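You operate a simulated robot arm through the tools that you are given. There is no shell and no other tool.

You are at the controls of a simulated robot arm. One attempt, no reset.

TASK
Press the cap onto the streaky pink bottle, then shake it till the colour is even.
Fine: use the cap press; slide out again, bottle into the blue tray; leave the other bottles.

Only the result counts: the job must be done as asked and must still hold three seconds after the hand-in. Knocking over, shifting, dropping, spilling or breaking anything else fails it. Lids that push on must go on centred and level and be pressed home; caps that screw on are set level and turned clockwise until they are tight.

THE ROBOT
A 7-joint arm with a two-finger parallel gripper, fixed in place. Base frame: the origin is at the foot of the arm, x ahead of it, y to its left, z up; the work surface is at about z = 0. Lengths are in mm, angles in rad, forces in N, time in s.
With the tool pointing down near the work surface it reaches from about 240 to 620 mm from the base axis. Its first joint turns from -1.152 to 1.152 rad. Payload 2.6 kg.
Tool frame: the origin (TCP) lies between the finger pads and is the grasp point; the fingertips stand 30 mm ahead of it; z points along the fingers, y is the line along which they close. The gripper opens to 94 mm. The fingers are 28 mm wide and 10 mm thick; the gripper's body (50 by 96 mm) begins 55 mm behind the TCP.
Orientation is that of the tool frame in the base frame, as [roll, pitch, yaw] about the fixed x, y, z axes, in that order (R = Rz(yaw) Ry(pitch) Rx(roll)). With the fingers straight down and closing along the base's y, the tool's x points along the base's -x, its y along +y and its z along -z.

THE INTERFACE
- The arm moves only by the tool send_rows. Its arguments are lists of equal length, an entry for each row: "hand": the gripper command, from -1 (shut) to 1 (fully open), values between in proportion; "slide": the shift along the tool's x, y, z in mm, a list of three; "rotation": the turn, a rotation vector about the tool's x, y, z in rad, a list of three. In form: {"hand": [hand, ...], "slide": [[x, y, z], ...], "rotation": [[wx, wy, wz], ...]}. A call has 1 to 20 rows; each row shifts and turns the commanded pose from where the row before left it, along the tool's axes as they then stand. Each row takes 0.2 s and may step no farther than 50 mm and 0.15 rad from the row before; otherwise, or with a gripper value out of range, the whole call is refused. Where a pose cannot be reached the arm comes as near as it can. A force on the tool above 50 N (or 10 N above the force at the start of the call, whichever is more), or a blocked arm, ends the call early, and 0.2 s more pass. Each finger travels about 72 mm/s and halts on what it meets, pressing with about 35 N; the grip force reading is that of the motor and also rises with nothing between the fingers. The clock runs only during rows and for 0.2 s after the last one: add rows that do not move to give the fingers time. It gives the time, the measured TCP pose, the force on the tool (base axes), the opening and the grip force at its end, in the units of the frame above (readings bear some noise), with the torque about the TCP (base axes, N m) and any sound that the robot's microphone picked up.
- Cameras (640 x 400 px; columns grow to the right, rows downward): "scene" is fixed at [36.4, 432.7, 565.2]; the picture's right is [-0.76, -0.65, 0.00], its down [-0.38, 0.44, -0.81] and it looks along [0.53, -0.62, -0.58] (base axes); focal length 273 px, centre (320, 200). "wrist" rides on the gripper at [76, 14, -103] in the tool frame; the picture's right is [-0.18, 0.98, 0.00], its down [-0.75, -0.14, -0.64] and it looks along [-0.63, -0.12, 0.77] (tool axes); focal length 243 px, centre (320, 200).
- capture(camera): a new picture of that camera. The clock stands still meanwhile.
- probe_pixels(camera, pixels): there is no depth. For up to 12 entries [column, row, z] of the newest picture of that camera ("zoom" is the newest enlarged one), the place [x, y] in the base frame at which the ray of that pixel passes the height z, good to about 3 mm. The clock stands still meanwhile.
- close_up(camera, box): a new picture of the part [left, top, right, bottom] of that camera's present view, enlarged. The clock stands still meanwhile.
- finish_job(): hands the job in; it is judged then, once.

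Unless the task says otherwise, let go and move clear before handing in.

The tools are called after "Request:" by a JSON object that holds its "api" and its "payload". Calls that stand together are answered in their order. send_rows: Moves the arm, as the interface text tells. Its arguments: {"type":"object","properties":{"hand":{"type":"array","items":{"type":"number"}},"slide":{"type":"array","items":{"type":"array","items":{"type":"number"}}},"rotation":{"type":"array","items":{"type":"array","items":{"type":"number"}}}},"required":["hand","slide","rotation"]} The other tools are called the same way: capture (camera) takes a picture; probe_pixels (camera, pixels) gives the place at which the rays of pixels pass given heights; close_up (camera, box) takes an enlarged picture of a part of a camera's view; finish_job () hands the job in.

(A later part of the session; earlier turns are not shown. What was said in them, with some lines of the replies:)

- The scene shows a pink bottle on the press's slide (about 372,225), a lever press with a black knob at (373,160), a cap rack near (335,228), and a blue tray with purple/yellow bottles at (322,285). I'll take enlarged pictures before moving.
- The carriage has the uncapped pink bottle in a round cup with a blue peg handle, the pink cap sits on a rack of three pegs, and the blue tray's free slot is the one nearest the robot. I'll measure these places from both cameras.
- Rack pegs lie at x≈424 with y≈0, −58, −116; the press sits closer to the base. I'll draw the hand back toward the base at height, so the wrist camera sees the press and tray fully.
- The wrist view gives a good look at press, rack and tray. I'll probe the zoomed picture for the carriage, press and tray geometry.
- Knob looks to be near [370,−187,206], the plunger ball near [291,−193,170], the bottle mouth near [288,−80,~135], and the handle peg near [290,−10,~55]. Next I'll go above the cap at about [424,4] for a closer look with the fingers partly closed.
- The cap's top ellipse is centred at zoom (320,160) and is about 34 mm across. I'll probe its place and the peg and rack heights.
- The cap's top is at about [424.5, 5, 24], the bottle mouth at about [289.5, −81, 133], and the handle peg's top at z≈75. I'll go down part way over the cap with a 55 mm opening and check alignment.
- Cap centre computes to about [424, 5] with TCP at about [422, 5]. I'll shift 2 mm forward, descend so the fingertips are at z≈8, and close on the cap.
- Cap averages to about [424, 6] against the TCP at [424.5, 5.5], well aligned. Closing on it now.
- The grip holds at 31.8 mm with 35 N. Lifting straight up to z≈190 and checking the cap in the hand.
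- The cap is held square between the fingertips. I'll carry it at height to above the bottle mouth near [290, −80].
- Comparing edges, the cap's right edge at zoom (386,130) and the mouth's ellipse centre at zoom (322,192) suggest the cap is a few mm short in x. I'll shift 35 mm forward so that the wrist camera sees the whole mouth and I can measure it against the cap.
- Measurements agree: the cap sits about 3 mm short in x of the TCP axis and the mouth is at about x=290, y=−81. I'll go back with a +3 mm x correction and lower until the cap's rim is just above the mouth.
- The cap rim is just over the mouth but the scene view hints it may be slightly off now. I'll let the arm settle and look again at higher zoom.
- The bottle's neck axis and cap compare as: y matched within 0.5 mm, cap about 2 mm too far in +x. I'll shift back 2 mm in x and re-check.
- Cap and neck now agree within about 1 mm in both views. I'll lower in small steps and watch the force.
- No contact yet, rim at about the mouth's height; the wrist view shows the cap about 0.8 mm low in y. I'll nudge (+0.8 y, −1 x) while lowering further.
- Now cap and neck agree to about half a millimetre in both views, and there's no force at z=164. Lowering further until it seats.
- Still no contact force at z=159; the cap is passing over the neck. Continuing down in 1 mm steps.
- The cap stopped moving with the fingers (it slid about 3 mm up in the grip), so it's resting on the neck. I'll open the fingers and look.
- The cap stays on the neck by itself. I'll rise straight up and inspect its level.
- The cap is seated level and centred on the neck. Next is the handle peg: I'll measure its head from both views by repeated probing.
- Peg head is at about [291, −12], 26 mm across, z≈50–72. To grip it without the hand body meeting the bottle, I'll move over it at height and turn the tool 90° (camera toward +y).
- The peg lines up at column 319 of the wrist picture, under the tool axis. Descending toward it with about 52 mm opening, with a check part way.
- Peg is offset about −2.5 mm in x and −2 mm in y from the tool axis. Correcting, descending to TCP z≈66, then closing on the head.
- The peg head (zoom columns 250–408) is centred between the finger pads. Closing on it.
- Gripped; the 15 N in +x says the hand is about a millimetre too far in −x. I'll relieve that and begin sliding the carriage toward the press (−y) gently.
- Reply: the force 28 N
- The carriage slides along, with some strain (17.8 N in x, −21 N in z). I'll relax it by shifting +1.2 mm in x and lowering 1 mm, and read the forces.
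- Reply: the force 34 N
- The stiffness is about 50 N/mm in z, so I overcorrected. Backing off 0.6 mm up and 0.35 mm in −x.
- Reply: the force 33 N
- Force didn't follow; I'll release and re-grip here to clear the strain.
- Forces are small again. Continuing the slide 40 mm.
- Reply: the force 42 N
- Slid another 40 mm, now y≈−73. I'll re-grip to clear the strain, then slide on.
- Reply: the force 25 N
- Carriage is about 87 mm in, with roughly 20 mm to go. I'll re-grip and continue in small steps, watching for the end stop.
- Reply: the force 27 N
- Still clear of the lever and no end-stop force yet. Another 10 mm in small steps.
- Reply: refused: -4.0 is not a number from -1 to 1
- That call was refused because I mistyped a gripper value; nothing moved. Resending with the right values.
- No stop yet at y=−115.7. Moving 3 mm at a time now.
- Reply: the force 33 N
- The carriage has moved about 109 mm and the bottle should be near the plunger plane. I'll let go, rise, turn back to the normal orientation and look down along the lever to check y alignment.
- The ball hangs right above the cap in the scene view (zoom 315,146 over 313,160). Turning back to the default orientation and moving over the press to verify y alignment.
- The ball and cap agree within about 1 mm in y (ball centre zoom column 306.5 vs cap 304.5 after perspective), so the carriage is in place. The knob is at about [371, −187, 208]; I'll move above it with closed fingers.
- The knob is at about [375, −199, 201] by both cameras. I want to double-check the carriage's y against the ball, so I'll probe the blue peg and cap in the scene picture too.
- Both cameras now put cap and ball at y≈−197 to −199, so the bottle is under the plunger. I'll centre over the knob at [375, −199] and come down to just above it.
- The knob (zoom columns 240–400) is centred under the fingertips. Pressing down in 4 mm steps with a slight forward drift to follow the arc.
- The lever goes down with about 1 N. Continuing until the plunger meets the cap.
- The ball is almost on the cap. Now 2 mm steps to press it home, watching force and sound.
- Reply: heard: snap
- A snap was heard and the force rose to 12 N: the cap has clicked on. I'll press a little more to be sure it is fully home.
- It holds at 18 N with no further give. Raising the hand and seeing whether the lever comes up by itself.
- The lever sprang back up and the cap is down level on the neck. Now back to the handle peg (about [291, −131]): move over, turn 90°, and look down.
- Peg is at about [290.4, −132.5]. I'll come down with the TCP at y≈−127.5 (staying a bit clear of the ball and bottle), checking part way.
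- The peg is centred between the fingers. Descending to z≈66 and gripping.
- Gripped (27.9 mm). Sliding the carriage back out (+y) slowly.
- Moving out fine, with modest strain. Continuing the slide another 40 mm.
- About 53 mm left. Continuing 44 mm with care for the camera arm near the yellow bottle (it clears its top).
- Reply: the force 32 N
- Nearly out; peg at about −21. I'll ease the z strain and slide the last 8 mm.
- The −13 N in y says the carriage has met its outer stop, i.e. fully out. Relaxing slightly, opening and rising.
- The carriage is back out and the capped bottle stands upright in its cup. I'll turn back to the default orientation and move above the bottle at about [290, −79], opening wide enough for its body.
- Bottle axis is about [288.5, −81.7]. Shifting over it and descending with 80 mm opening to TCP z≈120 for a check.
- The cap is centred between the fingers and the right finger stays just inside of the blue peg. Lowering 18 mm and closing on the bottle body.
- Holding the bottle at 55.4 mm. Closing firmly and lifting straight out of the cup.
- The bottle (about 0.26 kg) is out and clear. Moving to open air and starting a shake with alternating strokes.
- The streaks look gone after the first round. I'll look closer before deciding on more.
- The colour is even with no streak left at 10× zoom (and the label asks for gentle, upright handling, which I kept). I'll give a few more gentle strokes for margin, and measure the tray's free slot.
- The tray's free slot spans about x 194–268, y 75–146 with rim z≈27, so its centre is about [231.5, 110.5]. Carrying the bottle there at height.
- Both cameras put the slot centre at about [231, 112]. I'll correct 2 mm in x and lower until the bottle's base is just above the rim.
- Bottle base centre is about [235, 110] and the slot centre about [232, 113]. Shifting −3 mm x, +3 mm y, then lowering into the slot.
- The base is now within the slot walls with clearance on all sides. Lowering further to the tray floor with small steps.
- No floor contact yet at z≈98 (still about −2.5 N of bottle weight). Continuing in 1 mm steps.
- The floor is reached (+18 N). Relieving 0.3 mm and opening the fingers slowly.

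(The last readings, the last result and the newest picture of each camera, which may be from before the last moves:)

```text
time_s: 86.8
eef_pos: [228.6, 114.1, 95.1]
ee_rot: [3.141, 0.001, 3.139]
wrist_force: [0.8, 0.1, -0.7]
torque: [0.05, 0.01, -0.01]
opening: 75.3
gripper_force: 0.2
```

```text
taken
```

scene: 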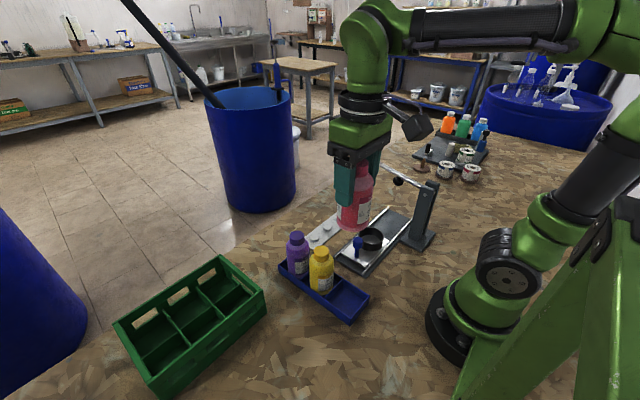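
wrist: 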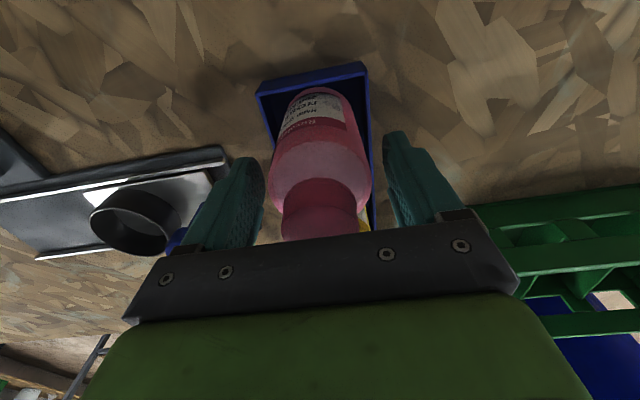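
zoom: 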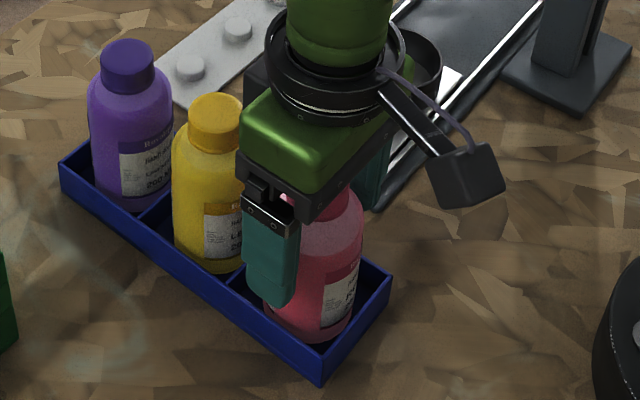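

The bottle stands in the slot and the fingers are clear on both sides. Rising straight up.

Request:
{"api": "send_rows", "payload": {"hand": [0.6, 0.6, 0.6, 0.6, 0.6, 0.6, 0.6], "slide": [[0, 0, -10], [0, 0, -25], [0, 0, -40], [0, 0, -40], [0, 0, -40], [0, 0, -40], [0, 0, 0]], "rotation": [[0, 0, 0], [0, 0, 0], [0, 0, 0], [0, 0, 0], [0, 0, 0], [0, 0, 0], [0, 0, 0]]}}

Request:
{"api": "capture", "payload": {"camera": "scene"}}

Request:
{"api": "close_up", "payload": {"camera": "scene", "box": [270, 210, 390, 330]}}

Request:
{"api": "capture", "payload": {"camera": "wrist"}}

```text
time_s: 88.4
eef_pos: [225.6, 118.6, 290.8]
ee_rot: [3.138, 0.001, 3.14]
wrist_force: [-0.1, 0.5, -0.6]
torque: [-0.03, -0.01, 0.05]
opening: 75.3
gripper_force: 0.1
```

```text
taken
```

scene: 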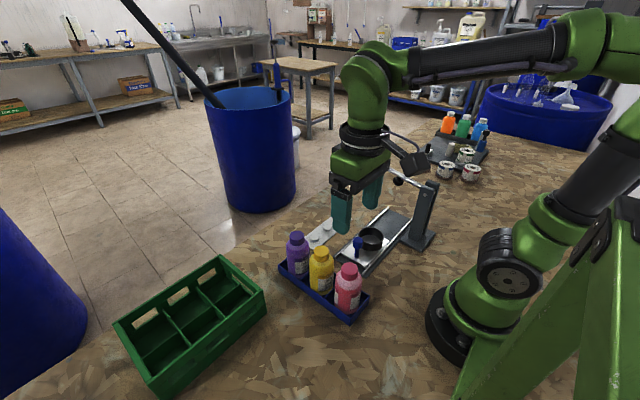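

```text
3.33 times, centred on (330, 270) of scene
```

zoom: 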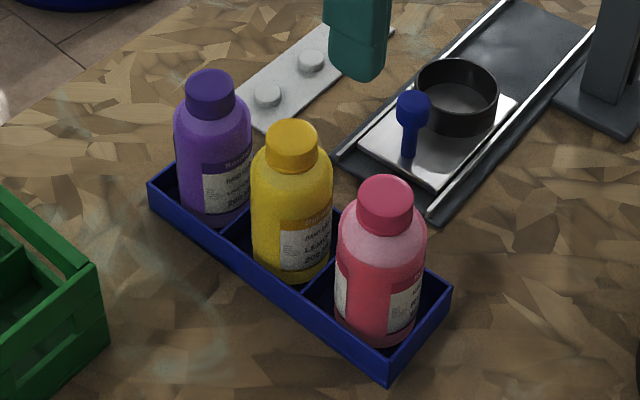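

```text
taken
```

wrist: 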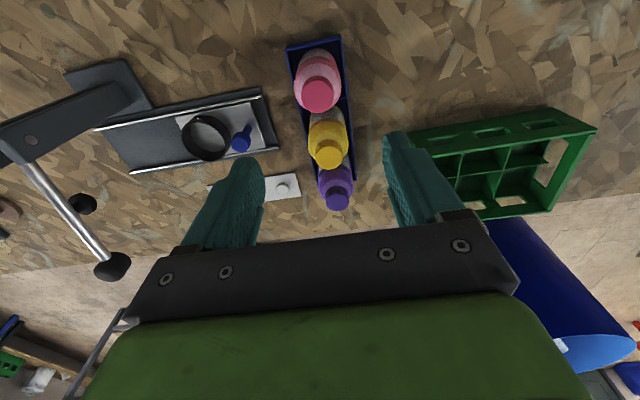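

All three bottles stand in the tray and the carriage is out. A last close look at the pink bottle's colour and cap before handing in.

Request:
{"api": "close_up", "payload": {"camera": "scene", "box": [325, 255, 370, 320]}}

Request:
{"api": "close_up", "payload": {"camera": "wrist", "box": [270, 30, 370, 130]}}

```text
6.15 times, centred on (348, 288) of scene
```

zoom: 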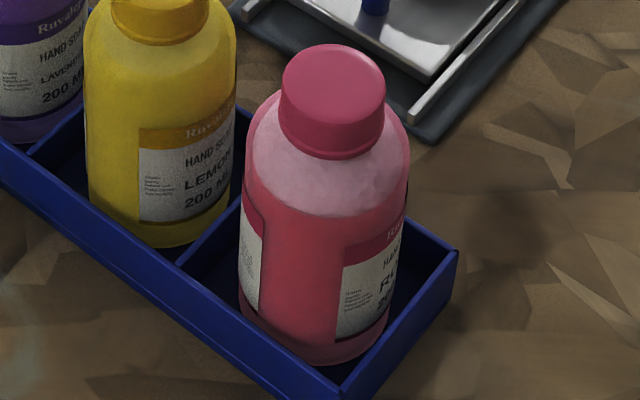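

```text
4.00 times, centred on (320, 80) of wrist
```

zoom: 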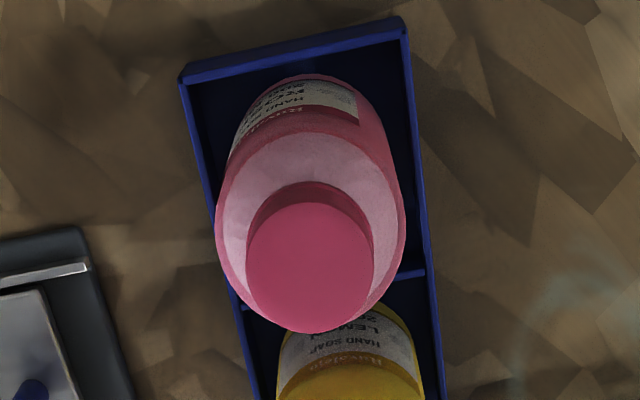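

The pink bottle stands upright in the tray's third slot. Its cap is level and pressed home, the colour is even with no streaks, and nothing else has moved. The hand is clear above, so I'm handing in.

Request:
{"api": "finish_job", "payload": {}}

```text
The job is handed in.
```

The pink bottle is capped and shaken, and it stands upright in the free slot of the blue tray. I've handed the job in; no verdict came back.

- **Cap:** It went onto the neck centred and level, then I slid the carriage under the press and pulled the lever down. There was a clear snap, and pressing on to 18 N gave nothing more. The lever sprang back up by itself.
- **Slide:** I pulled the carriage back out until it met its outer stop.
- **Shaking:** After 15 upright strokes, close-ups showed no streaks. I added six gentler strokes for margin, and the last close-ups still show an even colour.
- **Other items:** The purple and yellow bottles were not touched. In the final pictures everything else looks to be in its starting place.
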